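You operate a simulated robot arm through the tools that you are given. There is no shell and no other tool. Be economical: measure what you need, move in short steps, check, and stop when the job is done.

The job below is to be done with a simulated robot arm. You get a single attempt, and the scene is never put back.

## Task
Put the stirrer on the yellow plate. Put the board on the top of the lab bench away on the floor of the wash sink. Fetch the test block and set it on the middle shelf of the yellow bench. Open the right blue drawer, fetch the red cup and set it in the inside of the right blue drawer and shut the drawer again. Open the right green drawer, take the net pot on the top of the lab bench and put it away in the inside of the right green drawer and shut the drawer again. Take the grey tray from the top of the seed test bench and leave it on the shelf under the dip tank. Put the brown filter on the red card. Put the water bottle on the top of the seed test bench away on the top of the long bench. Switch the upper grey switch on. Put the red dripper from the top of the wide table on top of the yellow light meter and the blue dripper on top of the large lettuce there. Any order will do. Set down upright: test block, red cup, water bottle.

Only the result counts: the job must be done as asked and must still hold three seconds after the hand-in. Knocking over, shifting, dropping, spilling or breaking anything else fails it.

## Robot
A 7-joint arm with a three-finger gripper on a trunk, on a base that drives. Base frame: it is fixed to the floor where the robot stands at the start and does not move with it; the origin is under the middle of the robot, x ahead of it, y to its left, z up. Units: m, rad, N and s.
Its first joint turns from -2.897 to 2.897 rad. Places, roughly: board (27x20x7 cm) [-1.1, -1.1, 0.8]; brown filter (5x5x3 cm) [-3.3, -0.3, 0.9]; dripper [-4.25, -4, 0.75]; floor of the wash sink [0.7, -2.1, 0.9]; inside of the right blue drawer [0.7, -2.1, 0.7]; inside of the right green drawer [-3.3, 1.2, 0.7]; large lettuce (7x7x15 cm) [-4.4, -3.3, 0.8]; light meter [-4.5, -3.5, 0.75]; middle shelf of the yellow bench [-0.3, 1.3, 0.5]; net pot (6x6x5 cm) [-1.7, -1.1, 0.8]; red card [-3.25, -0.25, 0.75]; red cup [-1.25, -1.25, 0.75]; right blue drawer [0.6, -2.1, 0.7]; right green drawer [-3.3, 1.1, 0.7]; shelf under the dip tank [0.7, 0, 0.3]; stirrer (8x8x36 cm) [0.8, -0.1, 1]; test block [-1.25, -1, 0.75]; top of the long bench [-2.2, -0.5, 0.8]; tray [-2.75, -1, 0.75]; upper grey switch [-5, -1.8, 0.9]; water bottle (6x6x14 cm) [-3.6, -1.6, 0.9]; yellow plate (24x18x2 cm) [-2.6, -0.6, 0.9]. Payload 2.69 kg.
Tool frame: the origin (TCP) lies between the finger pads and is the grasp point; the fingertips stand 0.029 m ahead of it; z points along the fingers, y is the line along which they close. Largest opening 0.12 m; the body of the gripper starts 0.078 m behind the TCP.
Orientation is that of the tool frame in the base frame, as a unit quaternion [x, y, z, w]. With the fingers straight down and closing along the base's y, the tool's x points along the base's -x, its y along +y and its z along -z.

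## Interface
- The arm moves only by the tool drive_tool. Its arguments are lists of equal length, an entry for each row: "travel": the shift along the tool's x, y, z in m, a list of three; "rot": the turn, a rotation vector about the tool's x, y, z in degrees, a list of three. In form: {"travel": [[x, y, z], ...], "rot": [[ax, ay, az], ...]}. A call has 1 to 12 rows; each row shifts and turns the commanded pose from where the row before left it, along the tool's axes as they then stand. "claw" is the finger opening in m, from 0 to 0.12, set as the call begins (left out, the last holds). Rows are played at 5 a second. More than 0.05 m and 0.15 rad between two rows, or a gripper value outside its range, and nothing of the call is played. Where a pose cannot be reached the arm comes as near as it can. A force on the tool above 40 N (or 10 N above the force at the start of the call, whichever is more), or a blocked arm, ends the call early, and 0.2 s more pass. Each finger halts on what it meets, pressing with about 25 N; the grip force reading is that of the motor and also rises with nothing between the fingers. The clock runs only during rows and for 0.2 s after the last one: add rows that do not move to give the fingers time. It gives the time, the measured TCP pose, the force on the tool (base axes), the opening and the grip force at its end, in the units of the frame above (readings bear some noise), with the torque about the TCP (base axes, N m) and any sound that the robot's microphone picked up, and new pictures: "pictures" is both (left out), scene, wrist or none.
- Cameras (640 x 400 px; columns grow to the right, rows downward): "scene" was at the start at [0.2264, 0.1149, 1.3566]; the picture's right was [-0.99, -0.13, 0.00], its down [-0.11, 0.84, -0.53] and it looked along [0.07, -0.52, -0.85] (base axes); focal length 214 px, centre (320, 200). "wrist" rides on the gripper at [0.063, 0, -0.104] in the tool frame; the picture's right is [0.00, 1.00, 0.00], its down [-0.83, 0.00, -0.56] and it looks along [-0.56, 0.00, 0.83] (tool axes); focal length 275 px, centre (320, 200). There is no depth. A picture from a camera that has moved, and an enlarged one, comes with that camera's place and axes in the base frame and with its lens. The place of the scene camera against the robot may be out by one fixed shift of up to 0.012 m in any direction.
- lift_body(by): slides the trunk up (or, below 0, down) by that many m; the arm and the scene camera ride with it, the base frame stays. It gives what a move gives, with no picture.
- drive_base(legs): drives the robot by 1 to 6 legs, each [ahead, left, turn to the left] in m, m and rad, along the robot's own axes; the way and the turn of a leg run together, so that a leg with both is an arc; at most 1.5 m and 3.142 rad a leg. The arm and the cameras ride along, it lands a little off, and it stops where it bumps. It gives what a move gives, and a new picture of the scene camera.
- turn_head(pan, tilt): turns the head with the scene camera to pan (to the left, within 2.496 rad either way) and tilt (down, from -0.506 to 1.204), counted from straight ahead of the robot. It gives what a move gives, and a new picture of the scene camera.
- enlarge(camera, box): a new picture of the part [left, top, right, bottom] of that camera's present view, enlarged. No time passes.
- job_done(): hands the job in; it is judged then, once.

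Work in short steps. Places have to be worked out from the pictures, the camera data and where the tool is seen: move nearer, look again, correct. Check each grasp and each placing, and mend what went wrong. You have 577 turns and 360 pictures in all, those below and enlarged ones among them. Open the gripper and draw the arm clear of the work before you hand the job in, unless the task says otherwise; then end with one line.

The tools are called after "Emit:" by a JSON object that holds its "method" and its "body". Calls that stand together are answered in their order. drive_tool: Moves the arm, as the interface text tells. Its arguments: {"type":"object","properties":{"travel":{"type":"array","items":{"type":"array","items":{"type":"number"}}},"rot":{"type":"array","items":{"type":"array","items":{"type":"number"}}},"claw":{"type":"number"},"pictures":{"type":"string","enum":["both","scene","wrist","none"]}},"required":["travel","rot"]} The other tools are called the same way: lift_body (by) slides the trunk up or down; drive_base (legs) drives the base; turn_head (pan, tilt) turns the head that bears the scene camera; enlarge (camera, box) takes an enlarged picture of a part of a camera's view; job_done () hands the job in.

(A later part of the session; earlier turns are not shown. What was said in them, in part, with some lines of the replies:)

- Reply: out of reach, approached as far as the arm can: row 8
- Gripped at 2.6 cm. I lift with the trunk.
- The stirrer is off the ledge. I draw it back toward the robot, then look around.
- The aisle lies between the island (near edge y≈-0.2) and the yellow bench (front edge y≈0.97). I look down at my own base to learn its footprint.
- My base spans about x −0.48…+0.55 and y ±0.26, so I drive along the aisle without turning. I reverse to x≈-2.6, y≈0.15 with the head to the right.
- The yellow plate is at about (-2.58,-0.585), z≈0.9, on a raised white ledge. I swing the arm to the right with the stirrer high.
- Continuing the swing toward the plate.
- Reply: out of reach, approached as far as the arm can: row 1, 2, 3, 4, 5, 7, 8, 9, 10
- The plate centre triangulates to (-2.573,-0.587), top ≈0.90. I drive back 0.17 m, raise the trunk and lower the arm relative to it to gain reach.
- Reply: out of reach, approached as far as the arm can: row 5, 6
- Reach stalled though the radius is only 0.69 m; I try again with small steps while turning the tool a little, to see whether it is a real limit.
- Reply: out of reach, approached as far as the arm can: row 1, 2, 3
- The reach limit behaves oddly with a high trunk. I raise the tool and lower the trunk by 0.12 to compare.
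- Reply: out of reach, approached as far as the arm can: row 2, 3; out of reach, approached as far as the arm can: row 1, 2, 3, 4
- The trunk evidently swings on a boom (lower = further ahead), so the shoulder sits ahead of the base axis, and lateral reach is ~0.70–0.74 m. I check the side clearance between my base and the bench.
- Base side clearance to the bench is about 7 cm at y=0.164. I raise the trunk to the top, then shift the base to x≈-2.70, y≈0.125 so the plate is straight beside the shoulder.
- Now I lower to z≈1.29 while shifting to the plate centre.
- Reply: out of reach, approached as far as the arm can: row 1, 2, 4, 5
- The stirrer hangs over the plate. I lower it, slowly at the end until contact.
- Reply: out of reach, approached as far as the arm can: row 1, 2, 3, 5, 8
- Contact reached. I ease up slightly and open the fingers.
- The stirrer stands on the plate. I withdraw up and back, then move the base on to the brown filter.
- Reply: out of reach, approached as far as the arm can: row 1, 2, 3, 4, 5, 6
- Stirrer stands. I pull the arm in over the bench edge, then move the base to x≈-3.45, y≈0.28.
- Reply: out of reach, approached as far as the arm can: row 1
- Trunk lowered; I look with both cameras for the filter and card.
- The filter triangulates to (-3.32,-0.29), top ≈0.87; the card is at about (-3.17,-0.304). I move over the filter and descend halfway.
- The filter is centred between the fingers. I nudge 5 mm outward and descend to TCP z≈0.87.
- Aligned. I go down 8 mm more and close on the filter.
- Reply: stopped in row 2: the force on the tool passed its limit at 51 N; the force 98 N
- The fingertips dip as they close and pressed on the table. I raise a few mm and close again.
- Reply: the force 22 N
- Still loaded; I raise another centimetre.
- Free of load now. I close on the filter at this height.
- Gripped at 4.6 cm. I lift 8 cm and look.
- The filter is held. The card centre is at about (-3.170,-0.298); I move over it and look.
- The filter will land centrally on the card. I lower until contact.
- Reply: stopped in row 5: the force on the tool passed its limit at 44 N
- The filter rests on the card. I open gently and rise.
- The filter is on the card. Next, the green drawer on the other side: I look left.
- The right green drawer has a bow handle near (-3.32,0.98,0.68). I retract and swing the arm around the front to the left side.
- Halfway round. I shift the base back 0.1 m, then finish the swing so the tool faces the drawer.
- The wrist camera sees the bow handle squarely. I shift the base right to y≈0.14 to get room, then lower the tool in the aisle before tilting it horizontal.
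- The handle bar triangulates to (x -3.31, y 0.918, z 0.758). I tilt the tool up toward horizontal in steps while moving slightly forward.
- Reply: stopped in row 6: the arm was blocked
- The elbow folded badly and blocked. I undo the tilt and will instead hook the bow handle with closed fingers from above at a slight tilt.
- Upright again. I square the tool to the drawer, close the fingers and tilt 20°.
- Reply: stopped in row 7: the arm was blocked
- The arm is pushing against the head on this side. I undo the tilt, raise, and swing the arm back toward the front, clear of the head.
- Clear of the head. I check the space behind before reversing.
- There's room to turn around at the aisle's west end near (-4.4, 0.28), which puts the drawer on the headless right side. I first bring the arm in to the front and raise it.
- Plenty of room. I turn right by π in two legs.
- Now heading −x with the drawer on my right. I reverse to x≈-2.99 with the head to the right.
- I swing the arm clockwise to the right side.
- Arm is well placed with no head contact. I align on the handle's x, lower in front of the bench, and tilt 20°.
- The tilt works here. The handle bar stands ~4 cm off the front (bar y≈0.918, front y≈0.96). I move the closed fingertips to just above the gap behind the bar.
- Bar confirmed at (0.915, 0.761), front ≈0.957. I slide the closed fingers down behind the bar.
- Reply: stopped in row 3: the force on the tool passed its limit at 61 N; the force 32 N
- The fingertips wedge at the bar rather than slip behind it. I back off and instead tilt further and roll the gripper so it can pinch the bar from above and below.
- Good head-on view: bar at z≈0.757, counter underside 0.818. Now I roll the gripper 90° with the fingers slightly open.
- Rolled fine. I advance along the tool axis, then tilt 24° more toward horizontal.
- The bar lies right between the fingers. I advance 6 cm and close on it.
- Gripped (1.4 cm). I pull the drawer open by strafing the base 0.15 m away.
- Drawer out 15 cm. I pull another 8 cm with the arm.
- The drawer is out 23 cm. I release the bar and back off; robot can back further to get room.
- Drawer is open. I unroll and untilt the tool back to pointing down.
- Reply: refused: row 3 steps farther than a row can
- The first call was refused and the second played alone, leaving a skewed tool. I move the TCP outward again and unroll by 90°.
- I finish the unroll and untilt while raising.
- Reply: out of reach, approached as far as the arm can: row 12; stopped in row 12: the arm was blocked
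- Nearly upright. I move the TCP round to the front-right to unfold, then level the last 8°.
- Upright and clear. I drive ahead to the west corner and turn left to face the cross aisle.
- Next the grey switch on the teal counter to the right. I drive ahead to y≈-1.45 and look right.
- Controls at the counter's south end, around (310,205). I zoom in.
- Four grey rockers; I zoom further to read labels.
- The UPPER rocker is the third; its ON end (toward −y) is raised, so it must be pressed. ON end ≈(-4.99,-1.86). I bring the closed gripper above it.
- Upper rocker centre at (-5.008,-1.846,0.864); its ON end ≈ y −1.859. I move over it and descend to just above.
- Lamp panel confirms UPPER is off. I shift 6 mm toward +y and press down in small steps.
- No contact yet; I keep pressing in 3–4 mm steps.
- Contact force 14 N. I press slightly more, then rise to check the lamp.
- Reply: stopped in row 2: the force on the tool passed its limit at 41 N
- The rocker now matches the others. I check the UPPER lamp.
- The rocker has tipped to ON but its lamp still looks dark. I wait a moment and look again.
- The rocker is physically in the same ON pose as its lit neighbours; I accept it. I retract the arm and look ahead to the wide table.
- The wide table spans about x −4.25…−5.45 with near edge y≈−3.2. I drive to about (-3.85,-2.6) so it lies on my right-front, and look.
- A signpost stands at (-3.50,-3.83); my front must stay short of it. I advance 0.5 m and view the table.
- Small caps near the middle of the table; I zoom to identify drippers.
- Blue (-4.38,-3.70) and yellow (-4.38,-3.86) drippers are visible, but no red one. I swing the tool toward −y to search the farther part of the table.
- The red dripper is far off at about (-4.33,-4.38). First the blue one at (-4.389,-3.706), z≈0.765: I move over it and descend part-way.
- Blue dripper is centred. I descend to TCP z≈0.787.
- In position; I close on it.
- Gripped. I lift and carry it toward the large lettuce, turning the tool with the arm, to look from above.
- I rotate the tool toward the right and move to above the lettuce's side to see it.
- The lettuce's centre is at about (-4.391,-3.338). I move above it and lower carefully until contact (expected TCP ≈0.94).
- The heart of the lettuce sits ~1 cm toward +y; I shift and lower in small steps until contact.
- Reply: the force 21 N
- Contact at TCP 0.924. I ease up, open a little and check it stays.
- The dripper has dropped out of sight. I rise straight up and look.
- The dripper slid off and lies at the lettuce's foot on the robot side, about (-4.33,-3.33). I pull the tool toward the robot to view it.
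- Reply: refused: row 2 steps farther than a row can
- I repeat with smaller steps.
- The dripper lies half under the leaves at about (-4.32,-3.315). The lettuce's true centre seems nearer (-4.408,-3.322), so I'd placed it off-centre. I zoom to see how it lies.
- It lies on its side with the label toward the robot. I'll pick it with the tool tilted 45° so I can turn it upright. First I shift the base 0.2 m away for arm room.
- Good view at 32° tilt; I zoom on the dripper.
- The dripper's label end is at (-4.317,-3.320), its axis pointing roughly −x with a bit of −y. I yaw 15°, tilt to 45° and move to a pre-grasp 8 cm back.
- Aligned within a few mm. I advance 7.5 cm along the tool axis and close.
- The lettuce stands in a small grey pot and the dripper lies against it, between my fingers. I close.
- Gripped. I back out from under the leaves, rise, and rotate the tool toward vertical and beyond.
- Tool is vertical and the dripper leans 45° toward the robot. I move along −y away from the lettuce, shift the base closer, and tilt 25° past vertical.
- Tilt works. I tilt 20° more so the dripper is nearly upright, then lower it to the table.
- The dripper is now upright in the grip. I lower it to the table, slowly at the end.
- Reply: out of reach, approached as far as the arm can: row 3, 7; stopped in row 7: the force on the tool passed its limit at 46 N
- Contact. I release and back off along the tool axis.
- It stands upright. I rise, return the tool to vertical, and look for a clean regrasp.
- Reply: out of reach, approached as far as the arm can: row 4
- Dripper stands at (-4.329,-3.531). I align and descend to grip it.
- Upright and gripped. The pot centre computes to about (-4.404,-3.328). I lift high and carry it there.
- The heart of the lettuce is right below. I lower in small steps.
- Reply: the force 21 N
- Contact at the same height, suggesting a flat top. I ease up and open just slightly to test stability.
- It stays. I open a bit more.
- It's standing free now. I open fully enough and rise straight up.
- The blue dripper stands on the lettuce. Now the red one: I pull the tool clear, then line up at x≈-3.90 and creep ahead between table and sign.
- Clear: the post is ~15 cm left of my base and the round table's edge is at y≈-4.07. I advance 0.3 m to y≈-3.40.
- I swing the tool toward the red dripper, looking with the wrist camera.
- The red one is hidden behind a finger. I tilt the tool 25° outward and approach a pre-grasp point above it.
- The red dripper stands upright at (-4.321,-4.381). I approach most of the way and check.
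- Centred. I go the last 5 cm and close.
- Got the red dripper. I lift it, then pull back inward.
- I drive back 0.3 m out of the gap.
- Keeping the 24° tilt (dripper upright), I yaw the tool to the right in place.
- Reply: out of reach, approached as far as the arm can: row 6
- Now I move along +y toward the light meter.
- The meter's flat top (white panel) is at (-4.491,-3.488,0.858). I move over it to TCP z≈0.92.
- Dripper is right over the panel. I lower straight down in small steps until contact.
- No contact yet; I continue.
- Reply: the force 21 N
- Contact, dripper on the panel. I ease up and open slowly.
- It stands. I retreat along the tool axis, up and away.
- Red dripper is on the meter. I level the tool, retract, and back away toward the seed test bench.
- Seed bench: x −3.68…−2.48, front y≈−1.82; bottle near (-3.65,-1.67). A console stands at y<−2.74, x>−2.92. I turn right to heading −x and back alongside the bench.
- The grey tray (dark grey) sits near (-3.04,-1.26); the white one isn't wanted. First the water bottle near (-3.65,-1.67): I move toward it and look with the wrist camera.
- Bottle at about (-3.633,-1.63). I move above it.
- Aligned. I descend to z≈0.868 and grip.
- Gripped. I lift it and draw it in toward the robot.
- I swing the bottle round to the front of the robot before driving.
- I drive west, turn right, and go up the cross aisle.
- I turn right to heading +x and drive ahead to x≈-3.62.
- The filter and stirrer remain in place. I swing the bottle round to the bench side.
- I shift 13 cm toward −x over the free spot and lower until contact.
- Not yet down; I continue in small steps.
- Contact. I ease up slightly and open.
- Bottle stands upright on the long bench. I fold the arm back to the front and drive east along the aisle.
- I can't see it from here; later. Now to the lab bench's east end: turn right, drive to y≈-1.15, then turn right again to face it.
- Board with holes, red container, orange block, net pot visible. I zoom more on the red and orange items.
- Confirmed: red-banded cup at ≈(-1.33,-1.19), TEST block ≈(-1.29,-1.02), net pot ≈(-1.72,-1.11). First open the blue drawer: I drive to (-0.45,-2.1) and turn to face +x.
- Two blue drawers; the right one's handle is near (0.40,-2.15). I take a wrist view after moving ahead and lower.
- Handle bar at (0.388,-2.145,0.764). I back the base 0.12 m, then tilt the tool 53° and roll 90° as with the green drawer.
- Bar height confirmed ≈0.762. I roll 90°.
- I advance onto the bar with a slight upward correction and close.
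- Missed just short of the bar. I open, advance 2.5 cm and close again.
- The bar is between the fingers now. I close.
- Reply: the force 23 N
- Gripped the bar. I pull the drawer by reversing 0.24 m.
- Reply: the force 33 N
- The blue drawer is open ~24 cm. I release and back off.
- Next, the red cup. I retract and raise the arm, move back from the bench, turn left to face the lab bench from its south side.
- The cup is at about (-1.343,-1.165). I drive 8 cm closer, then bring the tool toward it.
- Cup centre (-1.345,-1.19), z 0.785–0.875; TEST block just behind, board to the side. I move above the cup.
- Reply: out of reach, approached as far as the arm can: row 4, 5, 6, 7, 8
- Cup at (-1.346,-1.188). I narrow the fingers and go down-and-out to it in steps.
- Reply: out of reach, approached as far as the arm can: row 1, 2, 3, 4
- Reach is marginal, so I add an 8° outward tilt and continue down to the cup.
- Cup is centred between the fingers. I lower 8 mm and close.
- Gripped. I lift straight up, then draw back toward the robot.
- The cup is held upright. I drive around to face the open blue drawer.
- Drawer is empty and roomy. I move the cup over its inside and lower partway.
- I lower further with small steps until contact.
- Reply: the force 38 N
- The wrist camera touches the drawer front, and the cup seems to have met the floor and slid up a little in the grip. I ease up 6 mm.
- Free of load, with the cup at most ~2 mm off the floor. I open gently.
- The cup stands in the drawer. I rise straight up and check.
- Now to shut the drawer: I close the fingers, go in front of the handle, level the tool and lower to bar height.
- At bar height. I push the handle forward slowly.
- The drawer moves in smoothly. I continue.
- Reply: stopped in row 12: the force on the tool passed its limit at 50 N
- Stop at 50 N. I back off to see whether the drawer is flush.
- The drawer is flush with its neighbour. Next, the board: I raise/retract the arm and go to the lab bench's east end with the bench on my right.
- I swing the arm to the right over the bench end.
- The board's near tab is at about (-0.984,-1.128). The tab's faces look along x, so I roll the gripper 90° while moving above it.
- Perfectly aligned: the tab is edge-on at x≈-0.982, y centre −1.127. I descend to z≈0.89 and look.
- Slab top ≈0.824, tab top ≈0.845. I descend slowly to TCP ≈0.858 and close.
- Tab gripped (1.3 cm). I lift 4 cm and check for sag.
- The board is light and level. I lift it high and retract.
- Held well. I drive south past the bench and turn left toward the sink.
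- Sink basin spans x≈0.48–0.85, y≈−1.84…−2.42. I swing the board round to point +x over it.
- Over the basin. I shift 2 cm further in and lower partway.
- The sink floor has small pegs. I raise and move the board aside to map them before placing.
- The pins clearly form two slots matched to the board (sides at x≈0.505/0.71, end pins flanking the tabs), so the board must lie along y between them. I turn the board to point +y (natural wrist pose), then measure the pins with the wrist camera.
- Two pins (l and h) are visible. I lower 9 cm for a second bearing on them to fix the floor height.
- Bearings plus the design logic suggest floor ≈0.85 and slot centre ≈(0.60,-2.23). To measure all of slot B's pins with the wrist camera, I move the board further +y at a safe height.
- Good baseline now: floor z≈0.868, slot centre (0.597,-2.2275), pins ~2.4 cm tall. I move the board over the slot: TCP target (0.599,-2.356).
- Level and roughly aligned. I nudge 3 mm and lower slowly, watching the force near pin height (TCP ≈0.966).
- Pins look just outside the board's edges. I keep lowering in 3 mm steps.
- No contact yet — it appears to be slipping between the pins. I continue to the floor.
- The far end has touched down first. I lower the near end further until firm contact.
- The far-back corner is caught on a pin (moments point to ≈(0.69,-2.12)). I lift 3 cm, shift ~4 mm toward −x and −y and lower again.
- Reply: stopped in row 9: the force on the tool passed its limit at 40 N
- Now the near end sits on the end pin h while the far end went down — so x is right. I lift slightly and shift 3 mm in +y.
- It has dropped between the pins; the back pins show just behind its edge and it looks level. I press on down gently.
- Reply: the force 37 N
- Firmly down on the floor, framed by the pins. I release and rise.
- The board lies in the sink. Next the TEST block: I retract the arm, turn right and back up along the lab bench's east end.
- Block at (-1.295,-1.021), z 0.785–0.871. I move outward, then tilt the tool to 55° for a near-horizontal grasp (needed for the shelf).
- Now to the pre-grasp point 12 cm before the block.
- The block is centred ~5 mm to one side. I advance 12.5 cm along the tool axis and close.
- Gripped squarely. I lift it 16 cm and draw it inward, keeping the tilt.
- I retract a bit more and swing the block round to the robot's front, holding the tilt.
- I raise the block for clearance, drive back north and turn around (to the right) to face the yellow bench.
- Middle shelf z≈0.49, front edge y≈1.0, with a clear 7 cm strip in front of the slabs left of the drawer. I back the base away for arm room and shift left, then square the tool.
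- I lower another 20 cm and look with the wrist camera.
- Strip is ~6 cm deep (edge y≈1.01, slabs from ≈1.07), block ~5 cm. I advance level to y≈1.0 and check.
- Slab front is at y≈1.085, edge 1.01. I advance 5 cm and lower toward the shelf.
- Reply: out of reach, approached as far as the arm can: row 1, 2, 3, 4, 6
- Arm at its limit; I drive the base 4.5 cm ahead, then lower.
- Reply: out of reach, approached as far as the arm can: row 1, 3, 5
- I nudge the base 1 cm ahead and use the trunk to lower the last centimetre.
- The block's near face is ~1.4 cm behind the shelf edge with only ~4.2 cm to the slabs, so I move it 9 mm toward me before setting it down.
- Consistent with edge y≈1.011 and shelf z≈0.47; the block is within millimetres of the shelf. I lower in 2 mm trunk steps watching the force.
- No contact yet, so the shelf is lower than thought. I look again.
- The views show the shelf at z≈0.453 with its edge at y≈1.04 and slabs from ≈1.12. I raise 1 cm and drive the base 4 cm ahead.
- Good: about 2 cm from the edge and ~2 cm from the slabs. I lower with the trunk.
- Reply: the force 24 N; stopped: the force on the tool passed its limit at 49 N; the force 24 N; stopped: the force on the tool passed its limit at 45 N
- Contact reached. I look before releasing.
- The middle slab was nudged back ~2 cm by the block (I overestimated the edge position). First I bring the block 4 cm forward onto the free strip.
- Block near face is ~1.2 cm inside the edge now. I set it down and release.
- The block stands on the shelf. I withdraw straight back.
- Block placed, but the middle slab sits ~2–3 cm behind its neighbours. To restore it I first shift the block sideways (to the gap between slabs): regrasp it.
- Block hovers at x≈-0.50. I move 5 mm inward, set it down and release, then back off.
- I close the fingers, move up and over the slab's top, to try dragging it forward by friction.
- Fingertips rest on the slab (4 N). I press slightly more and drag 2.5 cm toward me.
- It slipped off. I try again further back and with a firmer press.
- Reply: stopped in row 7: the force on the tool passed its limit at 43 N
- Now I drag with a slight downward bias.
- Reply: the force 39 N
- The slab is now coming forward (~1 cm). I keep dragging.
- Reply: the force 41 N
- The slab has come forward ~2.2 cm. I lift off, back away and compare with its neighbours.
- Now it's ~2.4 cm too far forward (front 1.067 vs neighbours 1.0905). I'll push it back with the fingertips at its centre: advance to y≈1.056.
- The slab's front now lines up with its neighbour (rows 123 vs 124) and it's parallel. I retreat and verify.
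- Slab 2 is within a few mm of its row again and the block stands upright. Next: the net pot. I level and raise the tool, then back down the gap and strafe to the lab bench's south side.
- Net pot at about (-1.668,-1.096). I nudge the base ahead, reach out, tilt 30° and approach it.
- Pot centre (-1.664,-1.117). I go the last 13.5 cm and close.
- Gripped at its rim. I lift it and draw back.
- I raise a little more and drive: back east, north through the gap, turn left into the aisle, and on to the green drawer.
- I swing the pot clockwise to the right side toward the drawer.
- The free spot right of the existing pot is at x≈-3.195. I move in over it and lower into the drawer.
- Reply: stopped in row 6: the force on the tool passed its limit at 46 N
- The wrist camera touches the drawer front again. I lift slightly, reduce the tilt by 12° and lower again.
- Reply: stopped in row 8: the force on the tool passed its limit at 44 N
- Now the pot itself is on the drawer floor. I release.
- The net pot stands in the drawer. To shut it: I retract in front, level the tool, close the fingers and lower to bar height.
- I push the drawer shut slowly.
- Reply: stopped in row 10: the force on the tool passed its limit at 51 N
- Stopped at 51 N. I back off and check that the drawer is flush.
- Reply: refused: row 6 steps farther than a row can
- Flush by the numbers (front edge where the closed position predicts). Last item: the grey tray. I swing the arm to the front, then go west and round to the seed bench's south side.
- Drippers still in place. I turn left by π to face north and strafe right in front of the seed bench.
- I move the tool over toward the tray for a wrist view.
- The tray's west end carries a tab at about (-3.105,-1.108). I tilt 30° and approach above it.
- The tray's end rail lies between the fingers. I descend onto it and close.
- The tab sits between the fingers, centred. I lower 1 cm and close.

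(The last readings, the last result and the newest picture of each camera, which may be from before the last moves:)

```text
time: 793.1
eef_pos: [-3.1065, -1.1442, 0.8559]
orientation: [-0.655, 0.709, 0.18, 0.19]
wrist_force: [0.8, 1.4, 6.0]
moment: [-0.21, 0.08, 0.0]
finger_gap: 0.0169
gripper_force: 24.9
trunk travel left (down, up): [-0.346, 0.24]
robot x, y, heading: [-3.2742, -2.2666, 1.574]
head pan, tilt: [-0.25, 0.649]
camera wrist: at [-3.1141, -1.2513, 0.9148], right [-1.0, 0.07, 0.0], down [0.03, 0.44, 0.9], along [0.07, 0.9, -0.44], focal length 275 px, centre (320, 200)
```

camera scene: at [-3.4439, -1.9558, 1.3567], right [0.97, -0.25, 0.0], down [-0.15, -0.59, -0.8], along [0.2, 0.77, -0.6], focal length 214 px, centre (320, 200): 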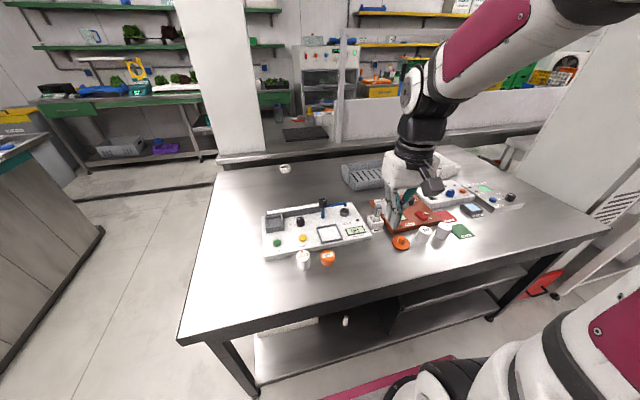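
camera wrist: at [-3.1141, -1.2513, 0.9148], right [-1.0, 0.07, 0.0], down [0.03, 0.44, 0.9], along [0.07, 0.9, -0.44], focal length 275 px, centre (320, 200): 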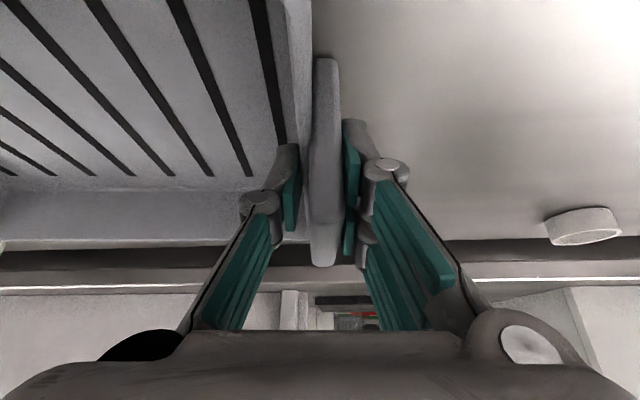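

Gripped (1.7 cm). I lift 4 cm and check.

Emit:
{"method": "drive_tool", "body": {"travel": [[-0.005, 0, -0.0086], [-0.0075, 0, -0.013], [-0.0075, 0, -0.013], [0, 0, 0]], "rot": [[0, 0, 0], [0, 0, 0], [0, 0, 0], [0, 0, 0]], "pictures": "wrist"}}

Emit:
{"method": "enlarge", "body": {"camera": "scene", "box": [300, 120, 500, 240]}}

```text
time: 794.1
eef_pos: [-3.106, -1.1438, 0.8962]
orientation: [-0.655, 0.709, 0.178, 0.189]
wrist_force: [0.6, 0.0, -2.7]
moment: [-0.04, 0.34, -0.02]
finger_gap: 0.0173
gripper_force: 24.7
trunk travel left (down, up): [-0.346, 0.24]
robot x, y, heading: [-3.2702, -2.2664, 1.571]
head pan, tilt: [-0.25, 0.649]
camera wrist: at [-3.114, -1.2517, 0.954], right [-1.0, 0.07, 0.0], down [0.03, 0.44, 0.9], along [0.07, 0.9, -0.44], focal length 275 px, centre (320, 200)
```

wrist: 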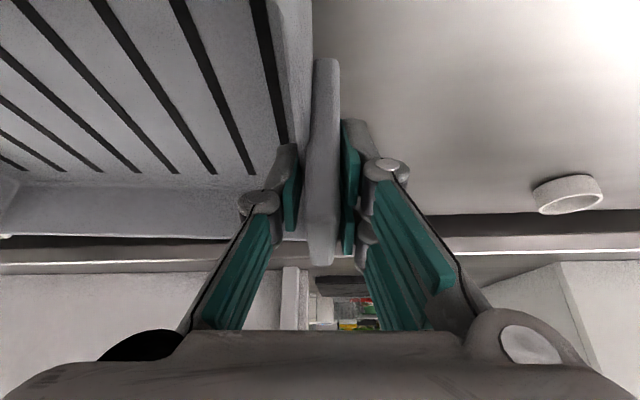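

```text
3.20 times, centred on (400, 180) of scene
camera zoom: at [-3.4438, -1.9556, 1.3566], right [0.97, -0.25, 0.0], down [-0.15, -0.59, -0.8], along [0.2, 0.77, -0.6], focal length 686 px, centre (64, 264)
```

zoom: 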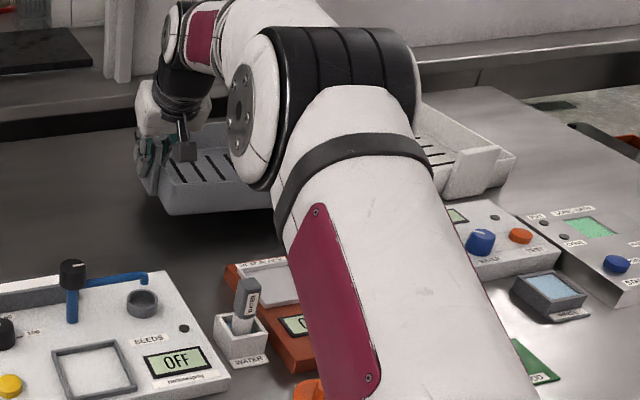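

The tray holds level. I lift it clear, retract, and drive: west a bit, turn right, then east along the corridor.

Emit:
{"method": "drive_tool", "body": {"travel": [[-0.02, 0, -0.0346], [-0.02, 0, -0.0346], [-0.02, 0, -0.0346], [-0.02, 0, -0.0346], [-0.02, 0, -0.0346], [0.038, 0, -0.022], [0.038, 0, -0.022], [0.038, 0, -0.022], [0.038, 0, -0.022], [0.038, 0, -0.022], [0.038, 0, -0.022], [0.038, 0, -0.022]], "rot": [[0, 0, 0], [0, 0, 0], [0, 0, 0], [0, 0, 0], [0, 0, 0], [0, 0, 0], [0, 0, 0], [0, 0, 0], [0, 0, 0], [0, 0, 0], [0, 0, 0], [0, 0, 0]], "pictures": "none"}}

Emit:
{"method": "drive_base", "body": {"legs": [[-0.1, 0, 0], [0, 0.68, 0], [0, 0, -1.571], [0, 0.09, 0]]}}

```text
time: 796.7
eef_pos: [-3.0659, -1.2281, 1.2027]
orientation: [-0.656, 0.71, 0.177, 0.187]
wrist_force: [-0.3, 1.4, -2.5]
moment: [0.0, 0.36, -0.01]
finger_gap: 0.0168
gripper_force: 25.1
out of reach, approached as far as the arm can: row 4, 5, 6, 7, 8, 9, 10, 11, 12
trunk travel left (down, up): [-0.346, 0.24]
robot x, y, heading: [-3.2727, -2.27, 1.573]
head pan, tilt: [-0.25, 0.649]
```

```text
time: 804.5
eef_pos: [-2.8916, -2.4339, 1.2027]
orientation: [-0.03, 0.965, 0.024, 0.258]
wrist_force: [-0.7, 1.7, -1.3]
moment: [0.22, 0.02, -0.05]
finger_gap: 0.0169
gripper_force: 25.0
trunk travel left (down, up): [-0.346, 0.24]
robot x, y, heading: [-3.9508, -2.3678, 0.118]
head pan, tilt: [-0.25, 0.649]
stopped in leg 3: the force on the tool passed its limit at 57 N (the readings are from after the stop); the commanded pose is now the measured one
camera scene: at [-3.6559, -2.1711, 1.3567], right [-0.13, -0.99, 0.0], down [-0.6, 0.08, -0.8], along [0.79, -0.1, -0.6], focal length 214 px, centre (320, 200)
```

scene: 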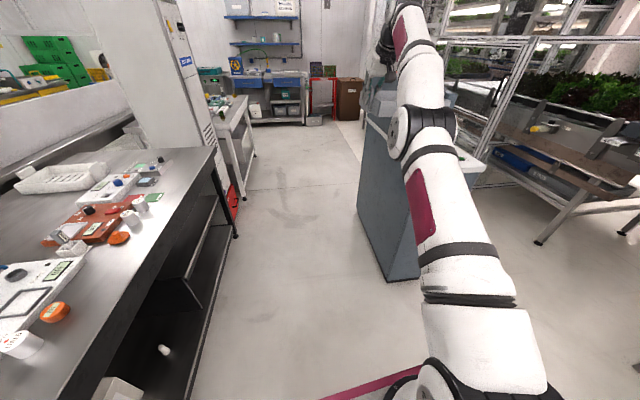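

I chained too far: the arm had not retracted and the tray touched the console. I turn back left a little first.

Emit:
{"method": "drive_base", "body": {"legs": [[0, 0, 0.35]]}}

Emit:
{"method": "drive_tool", "body": {"travel": [[0.0, 0, 0.03], [0.0, 0, 0.03], [0, 0, 0]], "rot": [[0, 0, 0], [0, 0, 0], [0, 0, 0]], "pictures": "wrist"}}

```text
time: 806.0
eef_pos: [-2.9335, -2.0681, 1.203]
orientation: [-0.199, 0.945, 0.068, 0.25]
wrist_force: [0.4, -0.8, -2.3]
moment: [0.26, 0.15, 0.03]
finger_gap: 0.017
gripper_force: 24.7
trunk travel left (down, up): [-0.346, 0.24]
robot x, y, heading: [-3.9551, -2.37, 0.471]
head pan, tilt: [-0.25, 0.649]
camera scene: at [-3.7443, -2.0817, 1.3567], right [0.22, -0.98, 0.0], down [-0.59, -0.13, -0.8], along [0.78, 0.17, -0.6], focal length 214 px, centre (320, 200)
```

scene: 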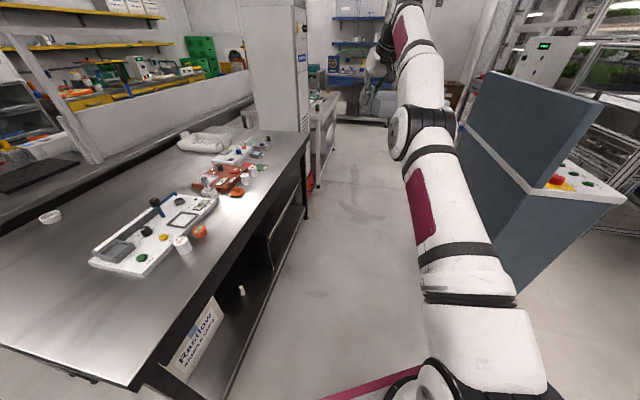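

```text
time: 806.8
eef_pos: [-2.9072, -2.0539, 1.1513]
orientation: [-0.197, 0.945, 0.067, 0.25]
wrist_force: [0.9, -0.6, -2.7]
moment: [0.25, 0.16, 0.03]
finger_gap: 0.0167
gripper_force: 24.7
trunk travel left (down, up): [-0.346, 0.24]
robot x, y, heading: [-3.948, -2.3708, 0.47]
head pan, tilt: [-0.25, 0.649]
camera wrist: at [-3.0033, -2.0991, 1.2094], right [-0.41, 0.91, 0.03], down [0.41, 0.16, 0.9], along [0.81, 0.38, -0.44], focal length 275 px, centre (320, 200)
```

wrist: 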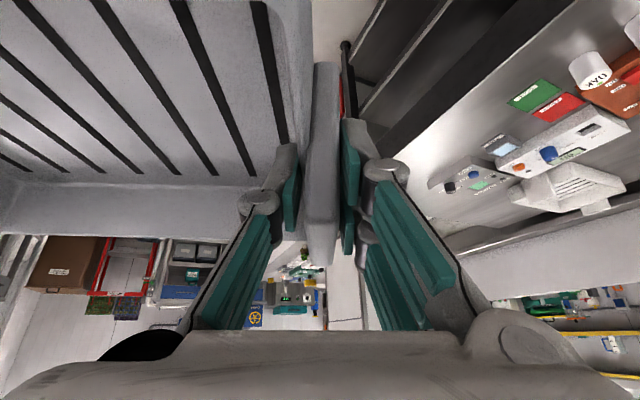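

The tray is still held and the console looks unmoved. I retract the arm now, one call, and check.

Emit:
{"method": "drive_tool", "body": {"travel": [[0.039, 0, -0.0225], [0.039, 0, -0.0225], [0.039, 0, -0.0225], [0.039, 0, -0.0225], [0.039, 0, -0.0225], [0.039, 0, -0.0225], [0.039, 0, -0.0225], [0, 0, 0]], "rot": [[0, 0, 0], [0, 0, 0], [0, 0, 0], [0, 0, 0], [0, 0, 0], [0, 0, 0], [0, 0, 0], [0, 0, 0]], "pictures": "none"}}

```text
time: 808.6
eef_pos: [-2.9694, -2.1494, 1.2729]
orientation: [-0.198, 0.946, 0.068, 0.248]
wrist_force: [-0.2, 0.5, -2.3]
moment: [0.29, 0.18, 0.01]
finger_gap: 0.0171
gripper_force: 25.1
out of reach, approached as far as the arm can: row 1, 2, 3, 4, 5, 6, 7
trunk travel left (down, up): [-0.346, 0.24]
robot x, y, heading: [-3.9514, -2.3687, 0.468]
head pan, tilt: [-0.25, 0.649]
no pictures are left
```

I'm out of pictures, so I finish by readings. The wrist was simply too high to retract; I lower first.

Emit:
{"method": "drive_tool", "body": {"travel": [[0.02, 0, 0.0346], [0.02, 0, 0.0346], [0.02, 0, 0.0346], [0.02, 0, 0.0346], [0.02, 0, 0.0346], [0, 0, 0]], "rot": [[0, 0, 0], [0, 0, 0], [0, 0, 0], [0, 0, 0], [0, 0, 0], [0, 0, 0]], "pictures": "none"}}

```text
time: 810.0
eef_pos: [-2.8848, -2.1395, 1.1164]
orientation: [-0.198, 0.946, 0.069, 0.249]
wrist_force: [0.4, 0.2, -2.3]
moment: [0.31, 0.16, 0.02]
finger_gap: 0.017
gripper_force: 24.5
out of reach, approached as far as the arm can: row 1, 2, 3, 4, 5
trunk travel left (down, up): [-0.346, 0.24]
robot x, y, heading: [-3.9508, -2.3722, 0.47]
head pan, tilt: [-0.25, 0.649]
no pictures are left
```

I check with a null move whether the commanded pose equals the measured one.

Emit:
{"method": "drive_tool", "body": {"travel": [[0, 0, 0], [0, 0, 0], [0, 0, 0]], "rot": [[0, 0, 0], [0, 0, 0], [0, 0, 0]], "pictures": "none"}}

Emit:
{"method": "drive_tool", "body": {"travel": [[0.01, 0, 0], [0.01, 0, 0], [0, 0, 0]], "rot": [[0, 0, 0], [0, 0, 0], [0, 0, 0]], "pictures": "none"}}

```text
time: 810.8
eef_pos: [-2.8845, -2.1401, 1.1162]
orientation: [-0.197, 0.946, 0.067, 0.248]
wrist_force: [0.2, -0.1, -3.0]
moment: [0.29, 0.17, 0.03]
finger_gap: 0.0168
gripper_force: 24.7
trunk travel left (down, up): [-0.346, 0.24]
robot x, y, heading: [-3.9515, -2.3725, 0.467]
head pan, tilt: [-0.25, 0.649]
no pictures are left
```

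```text
time: 811.6
eef_pos: [-2.8838, -2.1457, 1.112]
orientation: [-0.197, 0.946, 0.068, 0.25]
wrist_force: [0.4, -0.1, -3.1]
moment: [0.29, 0.14, 0.01]
finger_gap: 0.017
gripper_force: 24.9
out of reach, approached as far as the arm can: row 1, 2
trunk travel left (down, up): [-0.346, 0.24]
robot x, y, heading: [-3.9506, -2.3722, 0.469]
head pan, tilt: [-0.25, 0.649]
no pictures are left
```

Inward motion is limited by some joint. I try levelling the tool (less tilt) and lowering.

Emit:
{"method": "drive_tool", "body": {"travel": [[0, 0, 0], [0, 0, 0], [0, 0, 0], [0, 0, 0.03], [0, 0, 0.03], [0, 0, 0]], "rot": [[0, 7, 0], [0, 7, 0], [0, 7, 0], [0, 0, 0], [0, 0, 0], [0, 0, 0]], "pictures": "none"}}

```text
time: 813.0
eef_pos: [-2.9489, -2.1376, 1.0286]
orientation: [-0.206, 0.975, 0.031, 0.074]
wrist_force: [1.7, 0.9, -3.1]
moment: [0.23, 0.11, -0.01]
finger_gap: 0.0169
gripper_force: 24.7
out of reach, approached as far as the arm can: row 1, 2, 3
trunk travel left (down, up): [-0.346, 0.24]
robot x, y, heading: [-3.9482, -2.371, 0.471]
head pan, tilt: [-0.25, 0.649]
no pictures are left
```

Better — no limit in the last rows. Now inward in small steps.

Emit:
{"method": "drive_tool", "body": {"travel": [[0.02, 0, 0.01], [0.03, 0, 0], [0.03, 0, 0], [0.03, 0, 0], [0, 0, 0]], "rot": [[0, 0, 0], [0, 0, 0], [0, 0, 0], [0, 0, 0], [0, 0, 0]], "pictures": "none"}}

```text
time: 814.2
eef_pos: [-3.0493, -2.1805, 1.0025]
orientation: [-0.206, 0.975, 0.03, 0.074]
wrist_force: [0.1, 0.6, -2.0]
moment: [0.27, 0.16, 0.02]
finger_gap: 0.017
gripper_force: 25.2
trunk travel left (down, up): [-0.346, 0.24]
robot x, y, heading: [-3.9494, -2.3691, 0.473]
head pan, tilt: [-0.25, 0.649]
no pictures are left
```

Working. I continue inward 20 cm.

Emit:
{"method": "drive_tool", "body": {"travel": [[0.04, 0, -0.006], [0.04, 0, -0.006], [0.04, 0, -0.006], [0.04, 0, -0.006], [0.04, 0, -0.006], [0, 0, 0]], "rot": [[0, 0, 0], [0, 0, 0], [0, 0, 0], [0, 0, 0], [0, 0, 0], [0, 0, 0]], "pictures": "none"}}

```text
time: 815.6
eef_pos: [-3.2327, -2.2641, 1.0016]
orientation: [-0.206, 0.975, 0.031, 0.074]
wrist_force: [0.0, 0.6, -2.3]
moment: [0.29, 0.16, 0.02]
finger_gap: 0.0171
gripper_force: 25.1
trunk travel left (down, up): [-0.346, 0.24]
robot x, y, heading: [-3.9489, -2.3695, 0.47]
head pan, tilt: [-0.25, 0.649]
no pictures are left
```

Pictures are gone, so I must place the tray blind. First I shift the tool left so the tray (extending to my right) stays within the corridor.

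Emit:
{"method": "drive_tool", "body": {"travel": [[0, 0.042, 0], [0, 0.042, 0], [0, 0.042, 0], [0, 0.042, 0], [0, 0.042, 0], [0, 0.042, 0], [0, 0, 0]], "rot": [[0, 0, 0], [0, 0, 0], [0, 0, 0], [0, 0, 0], [0, 0, 0], [0, 0, 0], [0, 0, 0]], "pictures": "none"}}

```text
time: 817.2
eef_pos: [-3.3357, -2.0342, 1.008]
orientation: [-0.207, 0.975, 0.031, 0.074]
wrist_force: [0.5, -1.2, -2.7]
moment: [0.29, 0.16, -0.01]
finger_gap: 0.0171
gripper_force: 24.8
trunk travel left (down, up): [-0.346, 0.24]
robot x, y, heading: [-3.9502, -2.368, 0.477]
head pan, tilt: [-0.25, 0.649]
no pictures are left
```

Now I turn right to heading 0 and centre in the corridor.

Emit:
{"method": "drive_base", "body": {"legs": [[0, 0, -0.475], [0, 0.085, 0]]}}

```text
time: 819.6
eef_pos: [-3.2498, -2.2671, 1.007]
orientation: [0.028, 0.996, 0.013, 0.078]
wrist_force: [-0.1, -0.1, -2.1]
moment: [0.31, -0.04, 0.0]
finger_gap: 0.0168
gripper_force: 24.7
trunk travel left (down, up): [-0.346, 0.24]
robot x, y, heading: [-3.9479, -2.2851, -0.003]
head pan, tilt: [-0.25, 0.649]
```

Clear of the console by ~20 cm. I drive east along the corridor.

Emit:
{"method": "drive_base", "body": {"legs": [[1.3, 0, 0.002]]}}

Emit:
{"method": "drive_base", "body": {"legs": [[1.3, 0, 0], [0.85, 0, 0]]}}

```text
time: 826.2
eef_pos: [-1.9494, -2.2805, 1.0073]
orientation: [0.032, 0.996, 0.012, 0.079]
wrist_force: [0.7, 0.8, -2.4]
moment: [0.31, -0.04, 0.0]
finger_gap: 0.0168
gripper_force: 25.2
trunk travel left (down, up): [-0.346, 0.24]
robot x, y, heading: [-2.6496, -2.294, -0.013]
head pan, tilt: [-0.25, 0.649]
```

```text
time: 836.9
eef_pos: [0.2142, -2.3292, 1.0085]
orientation: [0.038, 0.996, 0.011, 0.079]
wrist_force: [0.0, 0.7, -3.1]
moment: [0.34, -0.02, -0.01]
finger_gap: 0.0168
gripper_force: 25.5
trunk travel left (down, up): [-0.346, 0.24]
robot x, y, heading: [-0.4889, -2.3356, -0.02]
head pan, tilt: [-0.25, 0.649]
```

I turn left, shift east a little and drive north.

Emit:
{"method": "drive_base", "body": {"legs": [[0, 0, 1.591], [0, -0.26, 0]]}}

Emit:
{"method": "drive_base", "body": {"legs": [[1.25, 0, 0], [1.27, 0, 0]]}}

```text
time: 842.6
eef_pos: [-0.2384, -1.6385, 1.0076]
orientation: [-0.68, 0.729, 0.064, 0.047]
wrist_force: [-0.6, -0.1, -2.5]
moment: [0.03, 0.31, 0.01]
finger_gap: 0.0169
gripper_force: 25.1
trunk travel left (down, up): [-0.346, 0.24]
robot x, y, heading: [-0.2283, -2.3363, 1.556]
head pan, tilt: [-0.25, 0.649]
```

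```text
time: 854.8
eef_pos: [-0.1888, 0.8613, 1.0078]
orientation: [-0.679, 0.73, 0.064, 0.047]
wrist_force: [0.0, -0.1, -2.9]
moment: [0.01, 0.32, 0.01]
finger_gap: 0.0173
gripper_force: 24.9
trunk travel left (down, up): [-0.346, 0.24]
robot x, y, heading: [-0.179, 0.1603, 1.553]
head pan, tilt: [-0.25, 0.649]
```

I raise the tray and pull it in before turning toward the tank.

Emit:
{"method": "drive_tool", "body": {"travel": [[-0.006, 0, -0.0395], [-0.006, 0, -0.0395], [-0.006, 0, -0.0395], [0.02, 0, -0.03], [0.035, 0, 0], [0.035, 0, 0], [0.03, 0, 0], [0, 0, 0]], "rot": [[0, 0, 0], [0, 0, 0], [0, 0, 0], [0, 0, 0], [0, 0, 0], [0, 0, 0], [0, 0, 0], [0, 0, 0]], "pictures": "none"}}

```text
time: 856.6
eef_pos: [-0.1912, 0.7362, 1.1375]
orientation: [-0.679, 0.73, 0.064, 0.046]
wrist_force: [-0.5, 0.5, -2.7]
moment: [-0.02, 0.33, -0.05]
finger_gap: 0.017
gripper_force: 24.6
trunk travel left (down, up): [-0.346, 0.24]
robot x, y, heading: [-0.183, 0.1613, 1.552]
head pan, tilt: [-0.25, 0.649]
no pictures are left
```

I turn right to face the tank and back off along the aisle.

Emit:
{"method": "drive_base", "body": {"legs": [[0, 0, -1.552]]}}

Emit:
{"method": "drive_base", "body": {"legs": [[-0.4, 0.02, 0]]}}

```text
time: 860.8
eef_pos: [0.3968, 0.1795, 1.1381]
orientation: [0.029, 0.996, 0.011, 0.078]
wrist_force: [-1.0, 0.4, -2.6]
moment: [0.31, -0.03, -0.02]
finger_gap: 0.017
gripper_force: 24.8
trunk travel left (down, up): [-0.346, 0.24]
robot x, y, heading: [-0.1823, 0.158, -0.008]
head pan, tilt: [-0.25, 0.649]
```

```text
time: 863.3
eef_pos: [-0.0031, 0.2015, 1.1373]
orientation: [0.031, 0.996, 0.012, 0.079]
wrist_force: [0.3, -1.0, -2.7]
moment: [0.31, 0.0, -0.01]
finger_gap: 0.0169
gripper_force: 24.7
trunk travel left (down, up): [-0.346, 0.24]
robot x, y, heading: [-0.5811, 0.1825, -0.012]
head pan, tilt: [-0.25, 0.649]
```

I lower the trunk fully to work near the floor.

Emit:
{"method": "lift_body", "body": {"by": -0.3}}

Emit:
{"method": "drive_tool", "body": {"travel": [[-0.04, 0, 0.02], [-0.04, 0, 0.02], [-0.04, 0, 0.02], [-0.04, 0, 0.02], [-0.04, 0, 0.02], [0, 0, 0.045], [0, 0, 0.045], [0, 0, 0.045], [0, 0, 0]], "rot": [[0, 0, 0], [0, -5, 0], [0, -5, 0], [0, -5, 0], [0, -5, 0], [0, 0, 0], [0, 0, 0], [0, 0, 0], [0, 0, 0]], "pictures": "none"}}

```text
time: 866.3
eef_pos: [-0.0038, 0.1993, 0.8368]
orientation: [0.03, 0.996, 0.012, 0.079]
wrist_force: [-0.9, -0.4, -2.1]
moment: [0.34, 0.0, 0.03]
finger_gap: 0.017
gripper_force: 24.9
trunk travel left (down, up): [-0.046, 0.54]
robot x, y, heading: [-0.5821, 0.1848, -0.012]
head pan, tilt: [-0.25, 0.649]
```

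```text
time: 868.3
eef_pos: [0.2799, 0.1885, 0.6743]
orientation: [0.032, 0.968, 0.006, 0.25]
wrist_force: [-0.6, -0.4, -2.3]
moment: [0.34, 0.02, 0.03]
finger_gap: 0.0171
gripper_force: 24.9
trunk travel left (down, up): [-0.046, 0.54]
robot x, y, heading: [-0.5818, 0.1843, -0.011]
head pan, tilt: [-0.25, 0.649]
no pictures are left
```

Tray is level again. I lower straight toward the floor.

Emit:
{"method": "drive_tool", "body": {"travel": [[0.0218, 0, 0.0394], [0.0218, 0, 0.0394], [0.0218, 0, 0.0394], [0.0218, 0, 0.0394], [0.0218, 0, 0.0394], [0.0218, 0, 0.0394], [0.0218, 0, 0.0394], [0.0218, 0, 0.0394], [0.0218, 0, 0.0394], [0.0218, 0, 0.0394], [0.0218, 0, 0.0394], [0, 0, 0]], "rot": [[0, 0, 0], [0, 0, 0], [0, 0, 0], [0, 0, 0], [0, 0, 0], [0, 0, 0], [0, 0, 0], [0, 0, 0], [0, 0, 0], [0, 0, 0], [0, 0, 0], [0, 0, 0]], "pictures": "none"}}

```text
time: 870.9
eef_pos: [0.2791, 0.2027, 0.1809]
orientation: [0.033, 0.967, 0.006, 0.251]
wrist_force: [-0.1, -0.7, -2.4]
moment: [0.33, 0.02, 0.0]
finger_gap: 0.0169
gripper_force: 24.8
trunk travel left (down, up): [-0.046, 0.54]
robot x, y, heading: [-0.5825, 0.1843, -0.009]
head pan, tilt: [-0.25, 0.649]
no pictures are left
```

Emit:
{"method": "drive_tool", "body": {"travel": [[0.0194, 0, 0.035], [0.0194, 0, 0.035], [0.0049, 0, 0.0088], [0.0049, 0, 0.0088], [0.0024, 0, 0.0044], [0.0024, 0, 0.0044], [0.0024, 0, 0.0044], [0, 0, 0]], "rot": [[0, 0, 0], [0, 0, 0], [0, 0, 0], [0, 0, 0], [0, 0, 0], [0, 0, 0], [0, 0, 0], [0, 0, 0]], "pictures": "none"}}

```text
time: 872.7
eef_pos: [0.2816, 0.2061, 0.065]
orientation: [0.032, 0.968, 0.007, 0.25]
wrist_force: [0.9, 1.5, 0.1]
moment: [-0.23, -0.22, 0.28]
finger_gap: 0.017
gripper_force: 25.3
trunk travel left (down, up): [-0.046, 0.54]
robot x, y, heading: [-0.5806, 0.1824, -0.012]
head pan, tilt: [-0.25, 0.649]
no pictures are left
```

Tray is touching down. A few mm more.

Emit:
{"method": "drive_tool", "body": {"travel": [[0.0015, 0, 0.0026], [0.0015, 0, 0.0026], [0.0015, 0, 0.0026], [0, 0, 0]], "rot": [[0, 0, 0], [0, 0, 0], [0, 0, 0], [0, 0, 0]], "pictures": "none"}}

```text
time: 873.7
eef_pos: [0.2816, 0.207, 0.0552]
orientation: [0.031, 0.967, 0.007, 0.251]
wrist_force: [-2.2, 1.7, 6.2]
moment: [-1.08, -0.78, 0.08]
finger_gap: 0.0169
gripper_force: 25.1
trunk travel left (down, up): [-0.046, 0.54]
robot x, y, heading: [-0.5791, 0.1895, -0.015]
head pan, tilt: [-0.25, 0.649]
no pictures are left
```

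The tray rests on the floor. I open, increase the tilt to ~66° about the grip point, and regrasp so it's level at a flat tool angle.

Emit:
{"method": "drive_tool", "body": {"travel": [[0, 0, 0], [0, 0, 0], [0, 0, 0], [0, 0, 0], [0, 0, 0], [0, 0, 0], [0, 0, 0], [0, 0, 0]], "rot": [[0, 0, 0], [0, 0, 0], [0, -7.4, 0], [0, -7.4, 0], [0, -7.4, 0], [0, -7.4, 0], [0, -7.4, 0], [0, 0, 0]], "claw": 0.05, "pictures": "none"}}

```text
time: 875.5
eef_pos: [0.3035, 0.2227, 0.082]
orientation: [0.033, 0.855, -0.003, 0.518]
wrist_force: [-0.5, -0.4, 0.6]
moment: [-0.01, 0.01, 0.0]
finger_gap: 0.0503
gripper_force: 0.0
out of reach, approached as far as the arm can: row 6, 7
trunk travel left (down, up): [-0.046, 0.54]
robot x, y, heading: [-0.5763, 0.1887, -0.005]
head pan, tilt: [-0.25, 0.649]
no pictures are left
```

Tilt reached 62° but the arm drifted slightly at its limit. I back the base 0.1 m to give it room, then correct the TCP to the tab.

Emit:
{"method": "drive_base", "body": {"legs": [[-0.1, 0, 0]]}}

Emit:
{"method": "drive_tool", "body": {"travel": [[-0.019, -0.008, 0.0355], [-0.019, -0.008, 0.0355], [0.0088, 0, 0.0046], [0.0088, 0, 0.0046], [0, 0, 0]], "rot": [[0, 0, 0], [0, 0, 0], [0, 0, 0], [0, 0, 0], [0, 0, 0]], "pictures": "none"}}

```text
time: 876.6
eef_pos: [0.2025, 0.2226, 0.0825]
orientation: [0.033, 0.855, -0.003, 0.517]
wrist_force: [0.3, -0.1, -0.1]
moment: [-0.02, 0.02, 0.05]
finger_gap: 0.05
gripper_force: 0.0
trunk travel left (down, up): [-0.046, 0.54]
robot x, y, heading: [-0.6803, 0.1845, -0.014]
head pan, tilt: [-0.25, 0.649]
```

```text
time: 877.8
eef_pos: [0.2831, 0.2005, 0.0821]
orientation: [0.034, 0.855, -0.003, 0.517]
wrist_force: [0.9, -0.5, -0.4]
moment: [0.02, 0.0, 0.0]
finger_gap: 0.0502
gripper_force: 0.0
out of reach, approached as far as the arm can: row 3, 4
trunk travel left (down, up): [-0.046, 0.54]
robot x, y, heading: [-0.6805, 0.1873, -0.016]
head pan, tilt: [-0.25, 0.649]
no pictures are left
```

Height is limited; I use the remaining trunk travel to lower 2.2 cm, then close.

Emit:
{"method": "lift_body", "body": {"by": -0.022}}

Emit:
{"method": "drive_tool", "body": {"travel": [[0, 0.006, 0], [0, 0, 0], [0, 0, 0], [0, 0, 0]], "rot": [[0, 0, 0], [0, 0, 0], [0, 0, 0], [0, 0, 0]], "claw": 0, "pictures": "none"}}

```text
time: 878.5
eef_pos: [0.2834, 0.2019, 0.0606]
orientation: [0.034, 0.855, -0.004, 0.518]
wrist_force: [-1.0, 0.0, 0.2]
moment: [-0.02, -0.01, 0.0]
finger_gap: 0.0502
gripper_force: 0.1
trunk travel left (down, up): [-0.024, 0.562]
robot x, y, heading: [-0.6806, 0.1823, -0.007]
head pan, tilt: [-0.25, 0.649]
```

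```text
time: 879.5
eef_pos: [0.2837, 0.2078, 0.06]
orientation: [0.034, 0.855, -0.004, 0.518]
wrist_force: [0.9, -1.8, 0.8]
moment: [-0.86, -0.25, 0.01]
finger_gap: 0.017
gripper_force: 25.7
trunk travel left (down, up): [-0.024, 0.562]
robot x, y, heading: [-0.6829, 0.1859, -0.012]
head pan, tilt: [-0.25, 0.649]
no pictures are left
```

Regrasped at 62° with the tray level. I raise it with the trunk to a bottom height of about 0.34, and shift it 10 cm to the right.

Emit:
{"method": "lift_body", "body": {"by": 0.34}}

Emit:
{"method": "drive_tool", "body": {"travel": [[0, -0.035, 0], [0, -0.035, 0], [0, -0.035, 0], [0, 0, 0]], "rot": [[0, 0, 0], [0, 0, 0], [0, 0, 0], [0, 0, 0]], "pictures": "none"}}

```text
time: 882.8
eef_pos: [0.2361, 0.2079, 0.3997]
orientation: [0.033, 0.856, -0.002, 0.517]
wrist_force: [0.1, 0.0, -2.5]
moment: [0.36, 0.03, 0.02]
finger_gap: 0.0169
gripper_force: 25.0
trunk travel left (down, up): [-0.364, 0.222]
robot x, y, heading: [-0.68, 0.1851, -0.008]
head pan, tilt: [-0.25, 0.649]
```

```text
time: 883.8
eef_pos: [0.233, 0.1016, 0.4019]
orientation: [0.033, 0.855, -0.002, 0.517]
wrist_force: [-0.6, 0.3, -2.1]
moment: [0.34, -0.03, -0.03]
finger_gap: 0.0167
gripper_force: 25.0
out of reach, approached as far as the arm can: row 2, 3
trunk travel left (down, up): [-0.364, 0.222]
robot x, y, heading: [-0.6767, 0.1861, -0.009]
head pan, tilt: [-0.25, 0.649]
no pictures are left
```

Tray held. I drive toward the tank in cautious steps.

Emit:
{"method": "drive_base", "body": {"legs": [[0.14, 0, 0]]}}

Emit:
{"method": "drive_base", "body": {"legs": [[0.04, 0, 0]]}}

Emit:
{"method": "drive_base", "body": {"legs": [[0.03, 0, 0]]}}

```text
time: 885.1
eef_pos: [0.3754, 0.1003, 0.4015]
orientation: [0.033, 0.855, -0.002, 0.518]
wrist_force: [-0.4, -0.2, -3.4]
moment: [0.35, 0.03, -0.01]
finger_gap: 0.0168
gripper_force: 24.8
trunk travel left (down, up): [-0.364, 0.222]
robot x, y, heading: [-0.535, 0.1837, -0.015]
head pan, tilt: [-0.25, 0.649]
```

```text
time: 886.0
eef_pos: [0.4134, 0.1001, 0.4019]
orientation: [0.034, 0.855, -0.004, 0.517]
wrist_force: [0.1, 0.4, -2.6]
moment: [0.29, 0.02, 0.01]
finger_gap: 0.0168
gripper_force: 25.4
trunk travel left (down, up): [-0.364, 0.222]
robot x, y, heading: [-0.501, 0.1809, -0.014]
head pan, tilt: [-0.25, 0.649]
```

```text
time: 886.9
eef_pos: [0.4457, 0.0997, 0.4005]
orientation: [0.034, 0.855, -0.003, 0.517]
wrist_force: [-0.8, 0.5, -3.0]
moment: [0.35, 0.03, -0.01]
finger_gap: 0.0169
gripper_force: 25.0
trunk travel left (down, up): [-0.364, 0.222]
robot x, y, heading: [-0.4698, 0.1861, -0.009]
head pan, tilt: [-0.25, 0.649]
```

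No contact with the tray front at x≈0.54, so it's going in. Continue.

Emit:
{"method": "drive_base", "body": {"legs": [[0.03, 0, 0]]}}

Emit:
{"method": "drive_base", "body": {"legs": [[0.03, 0, 0]]}}

Emit:
{"method": "drive_base", "body": {"legs": [[0.03, 0, 0]]}}

```text
time: 887.7
eef_pos: [0.4755, 0.0996, 0.4023]
orientation: [0.034, 0.855, -0.004, 0.517]
wrist_force: [-0.2, -0.9, -2.2]
moment: [0.32, 0.0, 0.04]
finger_gap: 0.0171
gripper_force: 25.1
trunk travel left (down, up): [-0.364, 0.222]
robot x, y, heading: [-0.4379, 0.1819, -0.006]
head pan, tilt: [-0.25, 0.649]
```

```text
time: 888.5
eef_pos: [0.5047, 0.1002, 0.4014]
orientation: [0.034, 0.856, -0.004, 0.517]
wrist_force: [0.0, -0.1, -3.7]
moment: [0.34, 0.03, -0.01]
finger_gap: 0.017
gripper_force: 25.5
trunk travel left (down, up): [-0.364, 0.222]
robot x, y, heading: [-0.408, 0.1813, -0.013]
head pan, tilt: [-0.25, 0.649]
```

```text
time: 889.4
eef_pos: [0.5338, 0.0988, 0.4007]
orientation: [0.035, 0.856, -0.004, 0.516]
wrist_force: [-0.5, 1.5, -2.8]
moment: [0.34, 0.06, -0.01]
finger_gap: 0.0168
gripper_force: 25.6
trunk travel left (down, up): [-0.364, 0.222]
robot x, y, heading: [-0.375, 0.1846, -0.011]
head pan, tilt: [-0.25, 0.649]
```

Emit:
{"method": "drive_base", "body": {"legs": [[0.03, 0, 0]]}}

Emit:
{"method": "drive_base", "body": {"legs": [[0.03, 0, 0]]}}

Emit:
{"method": "drive_base", "body": {"legs": [[0.03, 0, 0]]}}

```text
time: 890.2
eef_pos: [0.5662, 0.0995, 0.4013]
orientation: [0.034, 0.855, -0.004, 0.517]
wrist_force: [-0.7, -0.7, -2.1]
moment: [0.32, 0.04, 0.04]
finger_gap: 0.0168
gripper_force: 25.1
trunk travel left (down, up): [-0.364, 0.222]
robot x, y, heading: [-0.3462, 0.1805, -0.01]
head pan, tilt: [-0.25, 0.649]
```

```text
time: 891.0
eef_pos: [0.5943, 0.0988, 0.4018]
orientation: [0.033, 0.855, -0.003, 0.518]
wrist_force: [0.0, 0.2, -2.7]
moment: [0.34, -0.02, -0.05]
finger_gap: 0.017
gripper_force: 24.8
trunk travel left (down, up): [-0.364, 0.222]
robot x, y, heading: [-0.3191, 0.1809, -0.013]
head pan, tilt: [-0.25, 0.649]
```

```text
time: 891.9
eef_pos: [0.625, 0.0977, 0.4008]
orientation: [0.033, 0.855, -0.003, 0.517]
wrist_force: [-0.5, -0.1, -2.5]
moment: [0.35, 0.0, 0.01]
finger_gap: 0.0169
gripper_force: 25.5
trunk travel left (down, up): [-0.364, 0.222]
robot x, y, heading: [-0.2878, 0.1824, -0.013]
head pan, tilt: [-0.25, 0.649]
```

Still free. One more step, then I lower.

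Emit:
{"method": "drive_base", "body": {"legs": [[0.035, 0, 0]]}}

Emit:
{"method": "lift_body", "body": {"by": -0.02}}

Emit:
{"method": "lift_body", "body": {"by": -0.015}}

```text
time: 892.9
eef_pos: [0.6395, 0.0988, 0.3876]
orientation: [0.036, 0.864, -0.003, 0.502]
wrist_force: [0.0, -0.6, -2.6]
moment: [0.3, 0.03, 0.0]
finger_gap: 0.017
gripper_force: 25.1
trunk travel left (down, up): [-0.364, 0.222]
robot x, y, heading: [-0.2558, 0.1802, -0.005]
head pan, tilt: [-0.25, 0.649]
stopped in leg 1: the robot was blocked; the commanded pose is now the measured one
```

```text
time: 893.6
eef_pos: [0.641, 0.0973, 0.3643]
orientation: [0.036, 0.866, -0.003, 0.499]
wrist_force: [1.3, 1.7, 2.4]
moment: [-0.86, -0.45, 0.36]
finger_gap: 0.0175
gripper_force: 25.1
trunk travel left (down, up): [-0.344, 0.242]
robot x, y, heading: [-0.2588, 0.1825, -0.013]
head pan, tilt: [-0.25, 0.649]
```

```text
time: 894.2
eef_pos: [0.6415, 0.0976, 0.3505]
orientation: [0.038, 0.868, -0.003, 0.496]
wrist_force: [5.8, -4.0, 16.9]
moment: [-0.82, -0.48, 0.15]
finger_gap: 0.0175
gripper_force: 25.2
trunk travel left (down, up): [-0.329, 0.257]
robot x, y, heading: [-0.2575, 0.1789, -0.01]
head pan, tilt: [-0.25, 0.649]
```

The tray has landed on the shelf (contact at bottom ≈0.295). I ease, open the fingers, and raise them clear of the tray's rim.

Emit:
{"method": "lift_body", "body": {"by": 0.004}}

Emit:
{"method": "drive_tool", "body": {"travel": [[0, 0, 0], [0, 0, 0], [0, 0, 0]], "rot": [[0, 0, 0], [0, 0, 0], [0, 0, 0]], "claw": 0.06, "pictures": "none"}}

Emit:
{"method": "lift_body", "body": {"by": 0.05}}

```text
time: 894.7
eef_pos: [0.6396, 0.0995, 0.3471]
orientation: [0.037, 0.869, -0.002, 0.493]
wrist_force: [6.7, -2.2, 17.5]
moment: [-0.84, -0.43, 0.2]
finger_gap: 0.0174
gripper_force: 24.9
trunk travel left (down, up): [-0.333, 0.253]
robot x, y, heading: [-0.2578, 0.1821, -0.014]
head pan, tilt: [-0.25, 0.649]
```

```text
time: 895.5
eef_pos: [0.639, 0.0981, 0.3489]
orientation: [0.039, 0.869, -0.003, 0.493]
wrist_force: [-0.3, -0.4, 1.2]
moment: [-0.01, -0.01, 0.02]
finger_gap: 0.06
gripper_force: 0.0
trunk travel left (down, up): [-0.333, 0.253]
robot x, y, heading: [-0.2532, 0.1797, -0.014]
head pan, tilt: [-0.25, 0.649]
no pictures are left
```

```text
time: 896.5
eef_pos: [0.6326, 0.0987, 0.4073]
orientation: [0.036, 0.863, -0.002, 0.504]
wrist_force: [-0.5, -0.4, 0.5]
moment: [0.01, -0.01, 0.02]
finger_gap: 0.0603
gripper_force: 0.1
trunk travel left (down, up): [-0.383, 0.203]
robot x, y, heading: [-0.2523, 0.1825, -0.012]
head pan, tilt: [-0.25, 0.649]
```

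Released with no load. I back straight out.

Emit:
{"method": "drive_base", "body": {"legs": [[-0.15, 0, 0]]}}

Emit:
{"method": "drive_base", "body": {"legs": [[-0.25, 0, 0]]}}

```text
time: 897.8
eef_pos: [0.479, 0.1002, 0.4079]
orientation: [0.036, 0.863, -0.003, 0.503]
wrist_force: [0.7, -0.3, 0.2]
moment: [0.0, 0.0, 0.01]
finger_gap: 0.0598
gripper_force: 0.1
trunk travel left (down, up): [-0.383, 0.203]
robot x, y, heading: [-0.4042, 0.184, -0.011]
head pan, tilt: [-0.25, 0.649]
```

```text
time: 899.6
eef_pos: [0.2294, 0.1043, 0.4058]
orientation: [0.034, 0.863, -0.002, 0.504]
wrist_force: [-0.8, -0.2, -0.3]
moment: [-0.02, 0.0, -0.01]
finger_gap: 0.0598
gripper_force: 0.0
trunk travel left (down, up): [-0.383, 0.203]
robot x, y, heading: [-0.6564, 0.1825, -0.014]
head pan, tilt: [-0.25, 0.649]
```

The gripper is open and clear, with no load on withdrawal. I raise the arm a little and hand in.

Emit:
{"method": "drive_tool", "body": {"travel": [[-0.02, 0, -0.03], [-0.02, 0, -0.03], [-0.02, 0, -0.03], [0, 0, 0]], "rot": [[0, 0, 0], [0, 0, 0], [0, 0, 0], [0, 0, 0]], "pictures": "none"}}

Emit:
{"method": "job_done", "body": {}}

```text
time: 900.6
eef_pos: [0.1784, 0.1042, 0.5036]
orientation: [0.034, 0.864, -0.002, 0.503]
wrist_force: [0.4, -0.1, 0.7]
moment: [0.0, 0.0, -0.01]
finger_gap: 0.06
gripper_force: 0.0
trunk travel left (down, up): [-0.383, 0.203]
robot x, y, heading: [-0.6547, 0.1832, -0.007]
head pan, tilt: [-0.25, 0.649]
no pictures are left
```

```text
The job is handed in.
```

I carried out all eleven tasks and handed the job in, but the grey tray was carried and set on the dip-tank shelf without pictures, judged only by force readings. Along the way I pushed a slab on the yellow bench's middle shelf and dragged it back to within about 1 cm of its place, the tray briefly struck the console at over 40 N, and the upper grey switch's lamp stayed dark although the rocker is in the ON position.
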